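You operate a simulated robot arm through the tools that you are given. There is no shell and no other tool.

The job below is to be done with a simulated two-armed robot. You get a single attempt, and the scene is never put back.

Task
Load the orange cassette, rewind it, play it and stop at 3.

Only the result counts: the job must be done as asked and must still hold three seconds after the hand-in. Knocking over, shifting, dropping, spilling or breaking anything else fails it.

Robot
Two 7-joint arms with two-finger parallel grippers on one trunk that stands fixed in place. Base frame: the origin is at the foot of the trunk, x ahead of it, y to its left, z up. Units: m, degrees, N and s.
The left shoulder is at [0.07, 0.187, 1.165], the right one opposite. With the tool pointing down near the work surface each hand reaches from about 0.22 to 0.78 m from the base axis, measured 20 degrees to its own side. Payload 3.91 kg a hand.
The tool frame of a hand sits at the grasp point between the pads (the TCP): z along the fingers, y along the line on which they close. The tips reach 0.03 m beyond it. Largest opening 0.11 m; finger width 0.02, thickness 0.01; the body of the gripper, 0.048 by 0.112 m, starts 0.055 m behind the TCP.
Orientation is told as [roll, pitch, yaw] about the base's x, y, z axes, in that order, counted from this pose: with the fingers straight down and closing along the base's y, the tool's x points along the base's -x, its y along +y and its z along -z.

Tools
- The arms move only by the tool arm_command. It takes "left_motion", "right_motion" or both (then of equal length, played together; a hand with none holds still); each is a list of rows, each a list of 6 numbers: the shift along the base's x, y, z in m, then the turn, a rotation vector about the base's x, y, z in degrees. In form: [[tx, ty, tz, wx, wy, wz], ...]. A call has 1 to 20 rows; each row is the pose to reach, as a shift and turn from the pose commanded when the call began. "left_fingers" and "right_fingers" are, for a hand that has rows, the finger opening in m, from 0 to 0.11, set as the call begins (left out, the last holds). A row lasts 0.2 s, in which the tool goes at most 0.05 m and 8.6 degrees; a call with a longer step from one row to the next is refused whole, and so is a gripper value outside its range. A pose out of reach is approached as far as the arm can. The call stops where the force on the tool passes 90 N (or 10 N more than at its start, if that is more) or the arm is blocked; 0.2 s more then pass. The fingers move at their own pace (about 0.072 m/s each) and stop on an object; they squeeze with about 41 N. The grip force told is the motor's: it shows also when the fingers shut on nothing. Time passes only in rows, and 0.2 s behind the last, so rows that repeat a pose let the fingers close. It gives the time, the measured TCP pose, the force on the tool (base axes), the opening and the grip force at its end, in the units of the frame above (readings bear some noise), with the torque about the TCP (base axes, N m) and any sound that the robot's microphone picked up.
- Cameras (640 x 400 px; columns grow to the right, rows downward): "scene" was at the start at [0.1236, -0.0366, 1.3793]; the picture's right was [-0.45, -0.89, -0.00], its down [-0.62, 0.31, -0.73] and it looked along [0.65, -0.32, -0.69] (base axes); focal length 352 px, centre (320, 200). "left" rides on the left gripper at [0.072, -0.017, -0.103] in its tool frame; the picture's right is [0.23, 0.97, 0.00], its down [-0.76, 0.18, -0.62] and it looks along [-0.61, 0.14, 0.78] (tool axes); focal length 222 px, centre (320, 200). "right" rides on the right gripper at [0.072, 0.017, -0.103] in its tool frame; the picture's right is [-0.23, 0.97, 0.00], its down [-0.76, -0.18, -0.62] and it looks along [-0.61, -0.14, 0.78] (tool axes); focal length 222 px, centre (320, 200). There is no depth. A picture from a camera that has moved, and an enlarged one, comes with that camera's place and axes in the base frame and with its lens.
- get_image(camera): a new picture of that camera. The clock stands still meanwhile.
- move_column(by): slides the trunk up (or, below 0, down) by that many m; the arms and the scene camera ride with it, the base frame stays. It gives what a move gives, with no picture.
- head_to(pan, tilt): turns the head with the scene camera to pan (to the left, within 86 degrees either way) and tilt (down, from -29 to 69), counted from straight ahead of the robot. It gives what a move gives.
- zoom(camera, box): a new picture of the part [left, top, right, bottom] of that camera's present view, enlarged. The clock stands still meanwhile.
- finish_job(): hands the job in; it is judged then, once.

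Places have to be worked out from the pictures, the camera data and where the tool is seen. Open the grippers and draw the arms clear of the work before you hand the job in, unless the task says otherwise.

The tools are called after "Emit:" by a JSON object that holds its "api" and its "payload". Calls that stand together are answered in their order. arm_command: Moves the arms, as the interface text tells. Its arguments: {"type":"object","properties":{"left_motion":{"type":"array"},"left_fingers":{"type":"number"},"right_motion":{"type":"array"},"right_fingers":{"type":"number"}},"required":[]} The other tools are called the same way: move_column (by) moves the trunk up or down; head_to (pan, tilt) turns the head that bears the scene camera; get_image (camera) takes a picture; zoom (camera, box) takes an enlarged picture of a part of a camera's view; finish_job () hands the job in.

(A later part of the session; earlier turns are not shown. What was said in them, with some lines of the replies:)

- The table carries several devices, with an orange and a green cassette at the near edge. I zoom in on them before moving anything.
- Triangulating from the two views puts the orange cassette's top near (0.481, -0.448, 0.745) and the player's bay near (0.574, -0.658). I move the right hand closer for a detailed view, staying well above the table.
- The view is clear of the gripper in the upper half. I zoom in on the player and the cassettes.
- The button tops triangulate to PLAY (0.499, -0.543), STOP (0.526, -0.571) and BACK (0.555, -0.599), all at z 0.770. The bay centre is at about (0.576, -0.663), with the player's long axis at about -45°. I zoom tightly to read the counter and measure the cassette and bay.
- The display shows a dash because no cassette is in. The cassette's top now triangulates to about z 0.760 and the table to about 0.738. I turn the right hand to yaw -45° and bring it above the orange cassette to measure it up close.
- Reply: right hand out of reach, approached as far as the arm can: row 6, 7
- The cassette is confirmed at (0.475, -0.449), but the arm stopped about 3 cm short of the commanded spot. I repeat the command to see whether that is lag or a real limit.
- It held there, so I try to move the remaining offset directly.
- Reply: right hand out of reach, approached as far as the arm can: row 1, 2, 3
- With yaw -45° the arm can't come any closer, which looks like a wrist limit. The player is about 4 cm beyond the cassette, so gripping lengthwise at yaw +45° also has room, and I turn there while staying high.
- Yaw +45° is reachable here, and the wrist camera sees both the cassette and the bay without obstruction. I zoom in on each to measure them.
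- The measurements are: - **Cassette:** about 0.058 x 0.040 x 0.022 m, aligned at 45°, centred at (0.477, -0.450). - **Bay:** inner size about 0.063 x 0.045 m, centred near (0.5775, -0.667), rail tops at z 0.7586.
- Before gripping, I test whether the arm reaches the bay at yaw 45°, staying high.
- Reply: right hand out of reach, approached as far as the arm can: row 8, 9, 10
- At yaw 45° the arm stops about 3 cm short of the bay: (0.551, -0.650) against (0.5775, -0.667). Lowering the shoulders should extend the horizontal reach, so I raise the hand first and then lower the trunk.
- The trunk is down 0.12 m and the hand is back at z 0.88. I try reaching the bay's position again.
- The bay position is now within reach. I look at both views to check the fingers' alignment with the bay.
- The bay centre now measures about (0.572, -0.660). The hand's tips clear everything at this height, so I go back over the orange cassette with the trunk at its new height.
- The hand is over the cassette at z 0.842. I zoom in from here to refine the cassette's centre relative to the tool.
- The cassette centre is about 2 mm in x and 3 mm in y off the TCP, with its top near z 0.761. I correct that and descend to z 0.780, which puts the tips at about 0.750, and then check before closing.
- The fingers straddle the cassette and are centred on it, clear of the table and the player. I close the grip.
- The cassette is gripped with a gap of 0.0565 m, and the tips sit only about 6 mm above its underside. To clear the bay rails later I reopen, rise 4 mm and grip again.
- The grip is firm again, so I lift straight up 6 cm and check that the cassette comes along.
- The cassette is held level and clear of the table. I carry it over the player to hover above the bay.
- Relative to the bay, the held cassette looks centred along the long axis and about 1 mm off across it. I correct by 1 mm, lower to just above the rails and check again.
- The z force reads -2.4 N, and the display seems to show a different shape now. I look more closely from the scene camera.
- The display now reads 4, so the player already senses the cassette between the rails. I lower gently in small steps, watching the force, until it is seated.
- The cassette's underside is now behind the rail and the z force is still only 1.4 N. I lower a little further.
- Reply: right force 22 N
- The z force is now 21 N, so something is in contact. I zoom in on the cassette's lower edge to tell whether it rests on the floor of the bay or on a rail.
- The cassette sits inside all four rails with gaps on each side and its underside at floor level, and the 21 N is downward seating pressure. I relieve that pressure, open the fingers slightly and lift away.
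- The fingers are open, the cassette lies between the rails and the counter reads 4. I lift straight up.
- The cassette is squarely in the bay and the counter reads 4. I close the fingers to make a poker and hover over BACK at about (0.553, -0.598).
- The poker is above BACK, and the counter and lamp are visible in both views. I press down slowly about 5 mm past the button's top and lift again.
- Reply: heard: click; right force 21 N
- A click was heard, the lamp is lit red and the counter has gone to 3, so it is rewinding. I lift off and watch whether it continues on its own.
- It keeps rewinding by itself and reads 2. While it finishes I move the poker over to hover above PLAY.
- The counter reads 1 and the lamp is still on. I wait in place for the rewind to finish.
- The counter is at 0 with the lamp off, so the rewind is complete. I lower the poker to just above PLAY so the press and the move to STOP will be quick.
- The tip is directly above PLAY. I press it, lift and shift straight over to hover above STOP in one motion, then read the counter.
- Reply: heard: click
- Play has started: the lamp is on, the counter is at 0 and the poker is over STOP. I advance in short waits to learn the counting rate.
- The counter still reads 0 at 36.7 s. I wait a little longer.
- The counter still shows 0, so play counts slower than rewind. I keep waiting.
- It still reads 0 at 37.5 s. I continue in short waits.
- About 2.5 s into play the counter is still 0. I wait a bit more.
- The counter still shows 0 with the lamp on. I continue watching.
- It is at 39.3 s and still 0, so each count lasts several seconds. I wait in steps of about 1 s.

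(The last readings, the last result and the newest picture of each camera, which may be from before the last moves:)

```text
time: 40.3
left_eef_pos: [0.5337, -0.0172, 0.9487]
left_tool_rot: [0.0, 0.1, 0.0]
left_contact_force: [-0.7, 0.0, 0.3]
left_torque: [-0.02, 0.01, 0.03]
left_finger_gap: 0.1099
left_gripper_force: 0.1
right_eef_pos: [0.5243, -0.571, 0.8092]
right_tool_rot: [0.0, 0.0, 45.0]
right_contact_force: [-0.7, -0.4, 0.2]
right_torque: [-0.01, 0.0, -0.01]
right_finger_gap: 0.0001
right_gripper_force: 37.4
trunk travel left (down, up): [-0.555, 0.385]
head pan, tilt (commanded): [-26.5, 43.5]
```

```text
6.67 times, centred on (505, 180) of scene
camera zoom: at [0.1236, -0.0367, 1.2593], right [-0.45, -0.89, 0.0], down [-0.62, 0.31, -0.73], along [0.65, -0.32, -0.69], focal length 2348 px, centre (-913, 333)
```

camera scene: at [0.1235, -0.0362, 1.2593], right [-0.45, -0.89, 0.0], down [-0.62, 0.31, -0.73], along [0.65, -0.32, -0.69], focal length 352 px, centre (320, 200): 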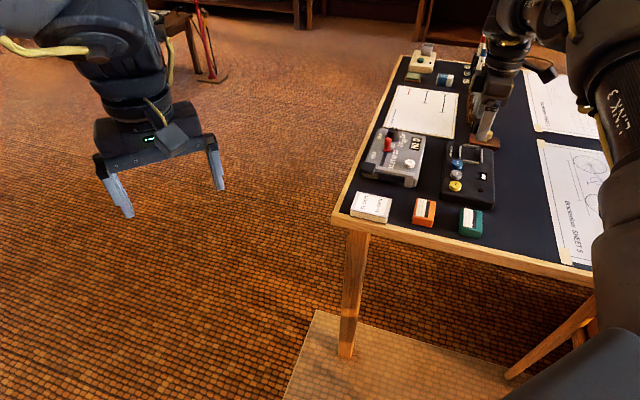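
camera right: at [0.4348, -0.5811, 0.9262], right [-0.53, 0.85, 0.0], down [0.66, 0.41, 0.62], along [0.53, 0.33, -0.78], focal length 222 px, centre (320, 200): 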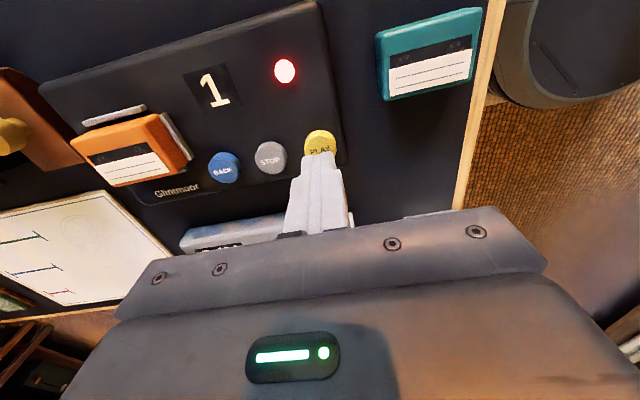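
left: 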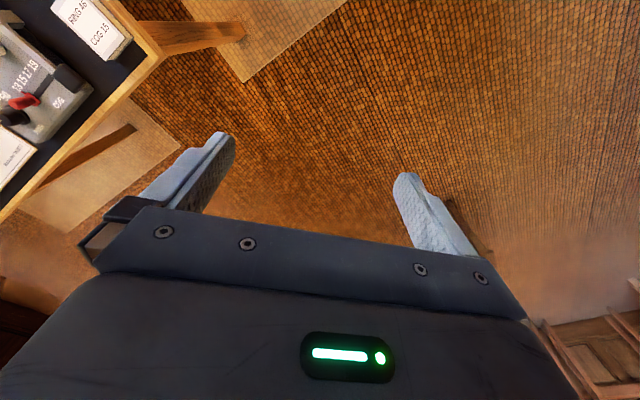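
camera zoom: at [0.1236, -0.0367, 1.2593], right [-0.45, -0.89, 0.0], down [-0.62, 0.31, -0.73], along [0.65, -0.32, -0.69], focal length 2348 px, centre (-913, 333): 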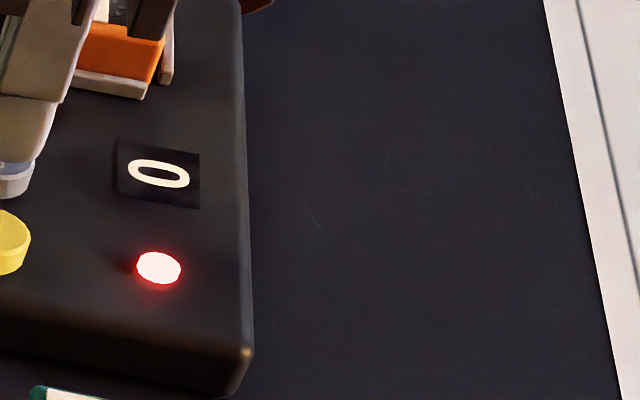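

The counter still shows 0 after 4.8 s of play. I keep waiting in 1 s steps.

Emit:
{"api": "arm_command", "payload": {"right_motion": [[0, 0, 0, 0, 0, 0], [0, 0, 0, 0, 0, 0], [0, 0, 0, 0, 0, 0], [0, 0, 0, 0, 0, 0]]}}

Emit:
{"api": "zoom", "payload": {"camera": "scene", "box": [480, 150, 530, 210]}}

```text
time: 41.3
left_eef_pos: [0.5327, -0.017, 0.9486]
left_tool_rot: [0.0, 0.0, 0.0]
left_contact_force: [1.0, 0.1, 0.1]
left_torque: [0.0, -0.02, -0.02]
left_finger_gap: 0.1101
left_gripper_force: 0.0
right_eef_pos: [0.5233, -0.5717, 0.8096]
right_tool_rot: [0.0, -0.1, 44.9]
right_contact_force: [-0.4, 0.2, 0.2]
right_torque: [0.01, 0.02, -0.03]
right_finger_gap: 0.0
right_gripper_force: 37.8
trunk travel left (down, up): [-0.555, 0.385]
head pan, tilt (commanded): [-26.5, 43.5]
```

```text
6.67 times, centred on (505, 180) of scene
camera zoom: at [0.1236, -0.0367, 1.2593], right [-0.45, -0.89, 0.0], down [-0.62, 0.31, -0.73], along [0.65, -0.32, -0.69], focal length 2348 px, centre (-913, 333)
```

zoom: 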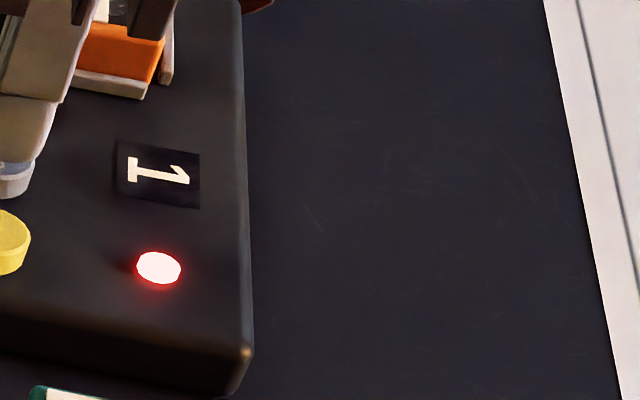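

The counter changed to 1 between 40.3 and 41.3 s, roughly 5 s per count. I wait in longer steps and track the change to 2.

Emit:
{"api": "arm_command", "payload": {"right_motion": [[0, 0, 0, 0, 0, 0], [0, 0, 0, 0, 0, 0], [0, 0, 0, 0, 0, 0], [0, 0, 0, 0, 0, 0], [0, 0, 0, 0, 0, 0], [0, 0, 0, 0, 0, 0], [0, 0, 0, 0, 0, 0], [0, 0, 0, 0, 0, 0], [0, 0, 0, 0, 0, 0], [0, 0, 0, 0, 0, 0], [0, 0, 0, 0, 0, 0], [0, 0, 0, 0, 0, 0], [0, 0, 0, 0, 0, 0], [0, 0, 0, 0, 0, 0], [0, 0, 0, 0, 0, 0], [0, 0, 0, 0, 0, 0]]}}

Emit:
{"api": "zoom", "payload": {"camera": "scene", "box": [480, 150, 530, 210]}}

```text
time: 44.7
left_eef_pos: [0.5333, -0.0178, 0.95]
left_tool_rot: [-0.1, 0.1, 0.0]
left_contact_force: [0.4, 1.0, 0.3]
left_torque: [-0.02, 0.0, -0.02]
left_finger_gap: 0.1097
left_gripper_force: 0.1
right_eef_pos: [0.5243, -0.5723, 0.8098]
right_tool_rot: [-0.1, -0.1, 44.9]
right_contact_force: [-1.0, -0.1, 0.0]
right_torque: [0.0, 0.0, -0.02]
right_finger_gap: 0.0
right_gripper_force: 37.7
trunk travel left (down, up): [-0.555, 0.385]
head pan, tilt (commanded): [-26.5, 43.5]
```

```text
6.67 times, centred on (505, 180) of scene
camera zoom: at [0.1236, -0.0367, 1.2593], right [-0.45, -0.89, 0.0], down [-0.62, 0.31, -0.73], along [0.65, -0.32, -0.69], focal length 2348 px, centre (-913, 333)
```

zoom: 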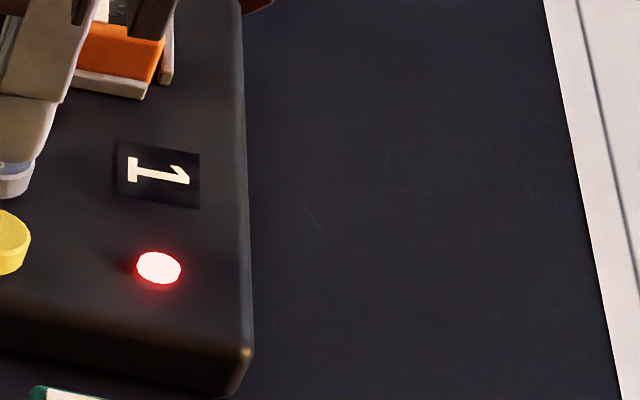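

It still reads 1 at 44.7 s. I go on in 1 s steps to pin down the change to 2.

Emit:
{"api": "arm_command", "payload": {"right_motion": [[0, 0, 0, 0, 0, 0], [0, 0, 0, 0, 0, 0], [0, 0, 0, 0, 0, 0], [0, 0, 0, 0, 0, 0]]}}

Emit:
{"api": "zoom", "payload": {"camera": "scene", "box": [480, 150, 530, 210]}}

```text
time: 45.7
left_eef_pos: [0.5337, -0.0181, 0.9499]
left_tool_rot: [0.0, 0.1, 0.0]
left_contact_force: [0.4, -0.4, -0.9]
left_torque: [-0.02, 0.0, 0.0]
left_finger_gap: 0.1099
left_gripper_force: 0.2
right_eef_pos: [0.5245, -0.5708, 0.8094]
right_tool_rot: [0.1, -0.1, 45.0]
right_contact_force: [0.0, 0.6, 0.7]
right_torque: [-0.02, 0.02, -0.01]
right_finger_gap: 0.0002
right_gripper_force: 38.2
trunk travel left (down, up): [-0.555, 0.385]
head pan, tilt (commanded): [-26.5, 43.5]
```

```text
6.67 times, centred on (505, 180) of scene
camera zoom: at [0.1236, -0.0367, 1.2593], right [-0.45, -0.89, 0.0], down [-0.62, 0.31, -0.73], along [0.65, -0.32, -0.69], focal length 2348 px, centre (-913, 333)
```

zoom: 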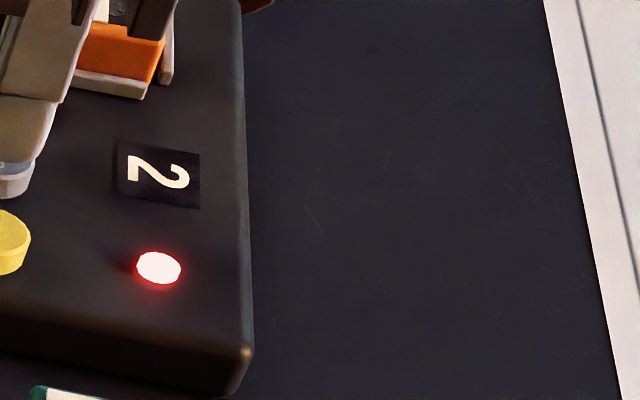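

It now reads 2, changing every 5 s or so, so 3 should appear near 50.5 s. While the clock stands still I verify the poker's alignment over STOP.

Emit:
{"api": "zoom", "payload": {"camera": "right", "box": [260, 110, 380, 200]}}

Emit:
{"api": "zoom", "payload": {"camera": "scene", "box": [465, 150, 505, 200]}}

```text
4.44 times, centred on (320, 155) of right
camera zoom: at [0.4608, -0.6104, 0.9128], right [-0.53, 0.85, 0.0], down [0.66, 0.41, 0.62], along [0.53, 0.33, -0.78], focal length 987 px, centre (320, 400)
```

zoom: 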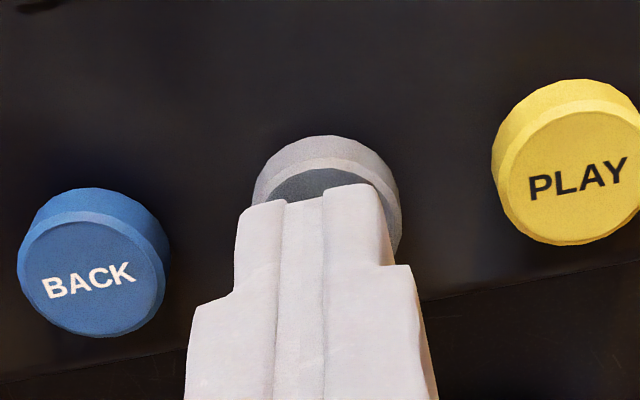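

```text
8.00 times, centred on (485, 175) of scene
camera zoom: at [0.1236, -0.0367, 1.2593], right [-0.45, -0.89, 0.0], down [-0.62, 0.31, -0.73], along [0.65, -0.32, -0.69], focal length 2817 px, centre (-1000, 400)
```

zoom: 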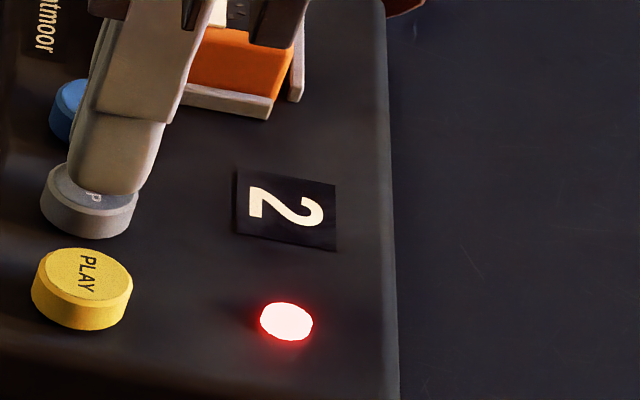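

The tip is over STOP within about 2 mm. I wait until just before the expected change to 3.

Emit:
{"api": "arm_command", "payload": {"right_motion": [[0, 0, 0, 0, 0, 0], [0, 0, 0, 0, 0, 0], [0, 0, 0, 0, 0, 0], [0, 0, 0, 0, 0, 0], [0, 0, 0, 0, 0, 0], [0, 0, 0, 0, 0, 0], [0, 0, 0, 0, 0, 0], [0, 0, 0, 0, 0, 0], [0, 0, 0, 0, 0, 0], [0, 0, 0, 0, 0, 0], [0, 0, 0, 0, 0, 0], [0, 0, 0, 0, 0, 0], [0, 0, 0, 0, 0, 0], [0, 0, 0, 0, 0, 0], [0, 0, 0, 0, 0, 0], [0, 0, 0, 0, 0, 0], [0, 0, 0, 0, 0, 0], [0, 0, 0, 0, 0, 0], [0, 0, 0, 0, 0, 0]]}}

Emit:
{"api": "zoom", "payload": {"camera": "scene", "box": [465, 150, 505, 200]}}

```text
time: 49.7
left_eef_pos: [0.5333, -0.0178, 0.9493]
left_tool_rot: [0.0, 0.1, 0.0]
left_contact_force: [0.4, 0.3, -0.1]
left_torque: [-0.02, -0.03, 0.0]
left_finger_gap: 0.1101
left_gripper_force: 0.2
right_eef_pos: [0.5235, -0.5707, 0.8094]
right_tool_rot: [-0.1, 0.0, 45.0]
right_contact_force: [0.4, -0.2, 1.4]
right_torque: [-0.01, 0.01, 0.01]
right_finger_gap: 0.0
right_gripper_force: 38.0
trunk travel left (down, up): [-0.555, 0.385]
head pan, tilt (commanded): [-26.5, 43.5]
```

```text
8.00 times, centred on (485, 175) of scene
camera zoom: at [0.1236, -0.0367, 1.2593], right [-0.45, -0.89, 0.0], down [-0.62, 0.31, -0.73], along [0.65, -0.32, -0.69], focal length 2817 px, centre (-1000, 400)
```

zoom: 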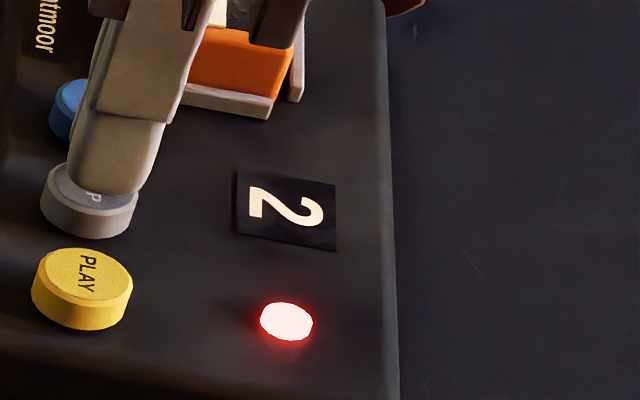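

It is 49.7 s and the counter still shows 2. I take short 0.4 s steps now.

Emit:
{"api": "arm_command", "payload": {"right_motion": [[0, 0, 0, 0, 0, 0]]}}

Emit:
{"api": "zoom", "payload": {"camera": "scene", "box": [465, 150, 505, 200]}}

```text
time: 50.1
left_eef_pos: [0.5331, -0.0184, 0.9498]
left_tool_rot: [0.0, -0.1, 0.0]
left_contact_force: [0.1, 0.0, -0.1]
left_torque: [0.02, 0.0, -0.01]
left_finger_gap: 0.1101
left_gripper_force: 0.2
right_eef_pos: [0.5236, -0.5698, 0.8088]
right_tool_rot: [0.0, 0.0, 45.1]
right_contact_force: [0.2, 0.0, -0.2]
right_torque: [0.03, -0.01, -0.01]
right_finger_gap: 0.0
right_gripper_force: 37.6
trunk travel left (down, up): [-0.555, 0.385]
head pan, tilt (commanded): [-26.5, 43.5]
```

```text
8.00 times, centred on (485, 175) of scene
camera zoom: at [0.1236, -0.0367, 1.2593], right [-0.45, -0.89, 0.0], down [-0.62, 0.31, -0.73], along [0.65, -0.32, -0.69], focal length 2817 px, centre (-1000, 400)
```

zoom: 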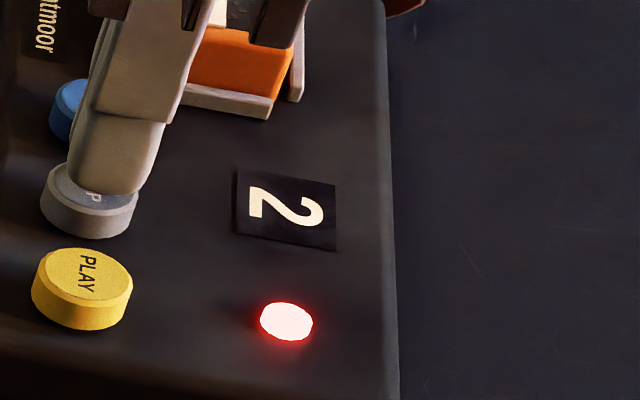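

It still shows 2 at 50.1 s. One more short step.

Emit:
{"api": "arm_command", "payload": {"right_motion": [[0, 0, 0, 0, 0, 0]]}}

Emit:
{"api": "zoom", "payload": {"camera": "scene", "box": [465, 150, 505, 200]}}

```text
time: 50.5
left_eef_pos: [0.5333, -0.018, 0.9496]
left_tool_rot: [0.0, 0.0, 0.0]
left_contact_force: [-0.8, 0.2, 0.0]
left_torque: [-0.01, 0.0, -0.01]
left_finger_gap: 0.11
left_gripper_force: 0.0
right_eef_pos: [0.5236, -0.5705, 0.8095]
right_tool_rot: [0.1, 0.0, 45.0]
right_contact_force: [0.0, -0.6, 0.1]
right_torque: [-0.03, 0.02, -0.04]
right_finger_gap: 0.0001
right_gripper_force: 36.8
trunk travel left (down, up): [-0.555, 0.385]
head pan, tilt (commanded): [-26.5, 43.5]
```

```text
8.00 times, centred on (485, 175) of scene
camera zoom: at [0.1236, -0.0367, 1.2593], right [-0.45, -0.89, 0.0], down [-0.62, 0.31, -0.73], along [0.65, -0.32, -0.69], focal length 2817 px, centre (-1000, 400)
```

zoom: 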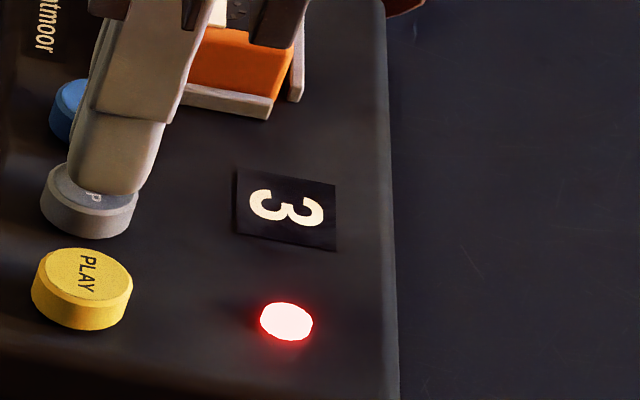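

The counter has just turned to 3, so I press STOP now and lift off.

Emit:
{"api": "arm_command", "payload": {"right_motion": [[0, 0, -0.009, 0, 0, 0], [0, 0, -0.014, 0, 0, 0], [0, 0, -0.014, 0, 0, 0], [0, 0, 0, 0, 0, 0]]}}

Emit:
{"api": "zoom", "payload": {"camera": "scene", "box": [465, 150, 505, 200]}}

```text
time: 51.5
left_eef_pos: [0.5342, -0.0177, 0.9485]
left_tool_rot: [0.0, -0.1, 0.1]
left_contact_force: [0.3, 0.5, 0.0]
left_torque: [-0.02, 0.01, -0.04]
left_finger_gap: 0.11
left_gripper_force: 0.2
right_eef_pos: [0.5258, -0.5686, 0.8102]
right_tool_rot: [0.1, 0.1, 45.2]
right_contact_force: [0.2, -0.5, -0.2]
right_torque: [-0.02, -0.05, 0.01]
right_finger_gap: 0.0001
right_gripper_force: 37.7
trunk travel left (down, up): [-0.555, 0.385]
head pan, tilt (commanded): [-26.5, 43.5]
heard: click
```

```text
8.00 times, centred on (485, 175) of scene
camera zoom: at [0.1241, -0.0365, 1.2589], right [-0.45, -0.89, 0.0], down [-0.62, 0.31, -0.73], along [0.65, -0.32, -0.69], focal length 2817 px, centre (-1000, 400)
```

zoom: 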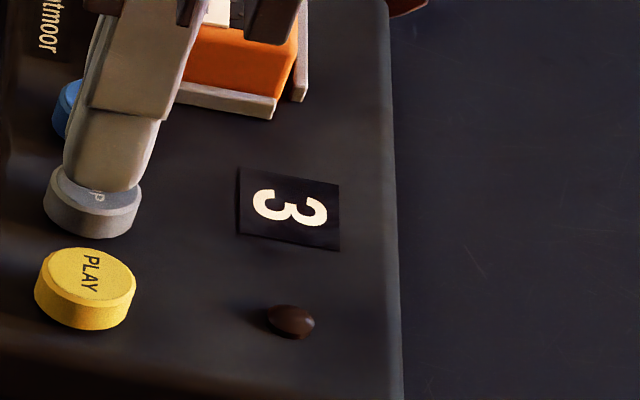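

The lamp is off and the counter is holding at 3. I raise the hand straight up, then open the gripper and draw it back clear of the table.

Emit:
{"api": "arm_command", "payload": {"right_motion": [[0, 0, 0.02, 0, 0, 0], [0, 0, 0.05, 0, 0, 0], [0, 0, 0.08, 0, 0, 0], [0, 0, 0.11, 0, 0, 0], [0, 0, 0.13, 0, 0, 0], [0, 0, 0.13, 0, 0, 0]]}}

Emit:
{"api": "arm_command", "payload": {"right_motion": [[-0.02, 0, 0, 0, 0, -5], [-0.05, 0.01, 0, 0, 0, -12], [-0.08, 0.02, 0, 0, 0, -19], [-0.11, 0.03, 0, 0, 0, -26], [-0.14, 0.04, 0, 0, 0, -33], [-0.16, 0.05, 0, 0, 0, -40], [-0.18, 0.06, 0, 0, 0, -45], [-0.18, 0.06, 0, 0, 0, -45]], "right_fingers": 0.1}}

Emit:
{"api": "get_image", "payload": {"camera": "scene"}}

Emit:
{"api": "zoom", "payload": {"camera": "scene", "box": [420, 110, 530, 240]}}

```text
time: 52.9
left_eef_pos: [0.5333, -0.0185, 0.9492]
left_tool_rot: [0.0, 0.1, 0.0]
left_contact_force: [0.1, 0.1, 0.4]
left_torque: [0.04, 0.0, -0.01]
left_finger_gap: 0.11
left_gripper_force: 0.0
right_eef_pos: [0.5257, -0.5695, 0.9399]
right_tool_rot: [0.0, 0.0, 45.0]
right_contact_force: [0.0, 0.3, -0.6]
right_torque: [0.0, 0.0, -0.01]
right_finger_gap: 0.0001
right_gripper_force: 37.5
trunk travel left (down, up): [-0.555, 0.385]
head pan, tilt (commanded): [-26.5, 43.5]
```

```text
time: 54.7
left_eef_pos: [0.5341, -0.0167, 0.9484]
left_tool_rot: [0.0, 0.1, 0.0]
left_contact_force: [-0.4, 0.4, 0.5]
left_torque: [-0.01, 0.02, 0.01]
left_finger_gap: 0.1102
left_gripper_force: 0.0
right_eef_pos: [0.3446, -0.5094, 0.9396]
right_tool_rot: [0.0, 0.0, -0.1]
right_contact_force: [0.2, 0.3, -0.2]
right_torque: [0.01, 0.05, -0.01]
right_finger_gap: 0.0999
right_gripper_force: 0.2
trunk travel left (down, up): [-0.555, 0.385]
head pan, tilt (commanded): [-26.5, 43.5]
```

```text
taken
camera scene: at [0.1242, -0.0367, 1.2592], right [-0.45, -0.89, 0.0], down [-0.62, 0.31, -0.73], along [0.65, -0.32, -0.69], focal length 352 px, centre (320, 200)
```

scene: 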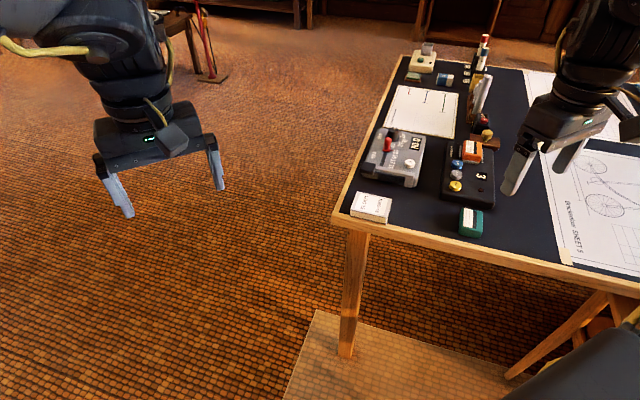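

```text
3.08 times, centred on (475, 175) of scene
camera zoom: at [0.1242, -0.0367, 1.2592], right [-0.45, -0.89, 0.0], down [-0.62, 0.31, -0.73], along [0.65, -0.32, -0.69], focal length 1084 px, centre (-157, 277)
```

zoom: 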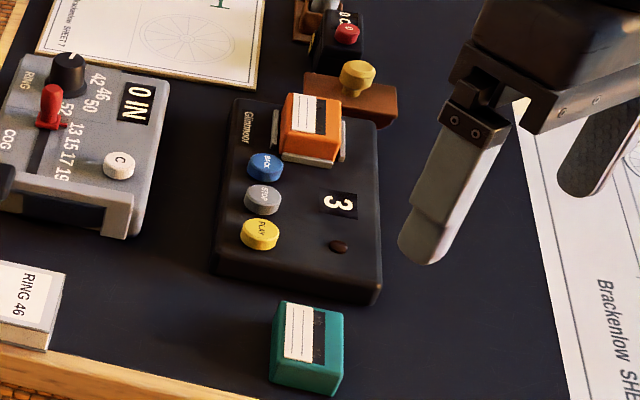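

The cassette is seated in the bay, the counter holds at 3 with the lamp off, and nothing else appears to have moved. Both grippers are open and clear, so I hand the job in.

Emit:
{"api": "finish_job", "payload": {}}

```text
The job is handed in.
```

The orange cassette is loaded in the player, rewound to 0, played, and stopped with the counter at 3. At hand-in the counter still read 3 and the player's lamp was off.

The cassette's tape started at 4. I pressed BACK and let it run to 0, then pressed PLAY and pressed STOP just after the counter turned to 3.

I lowered the trunk 12 cm so the right arm could reach the player, and left it there. In the last picture nothing else on the table looked moved. Both grippers are open and the right arm is drawn back clear of the player.
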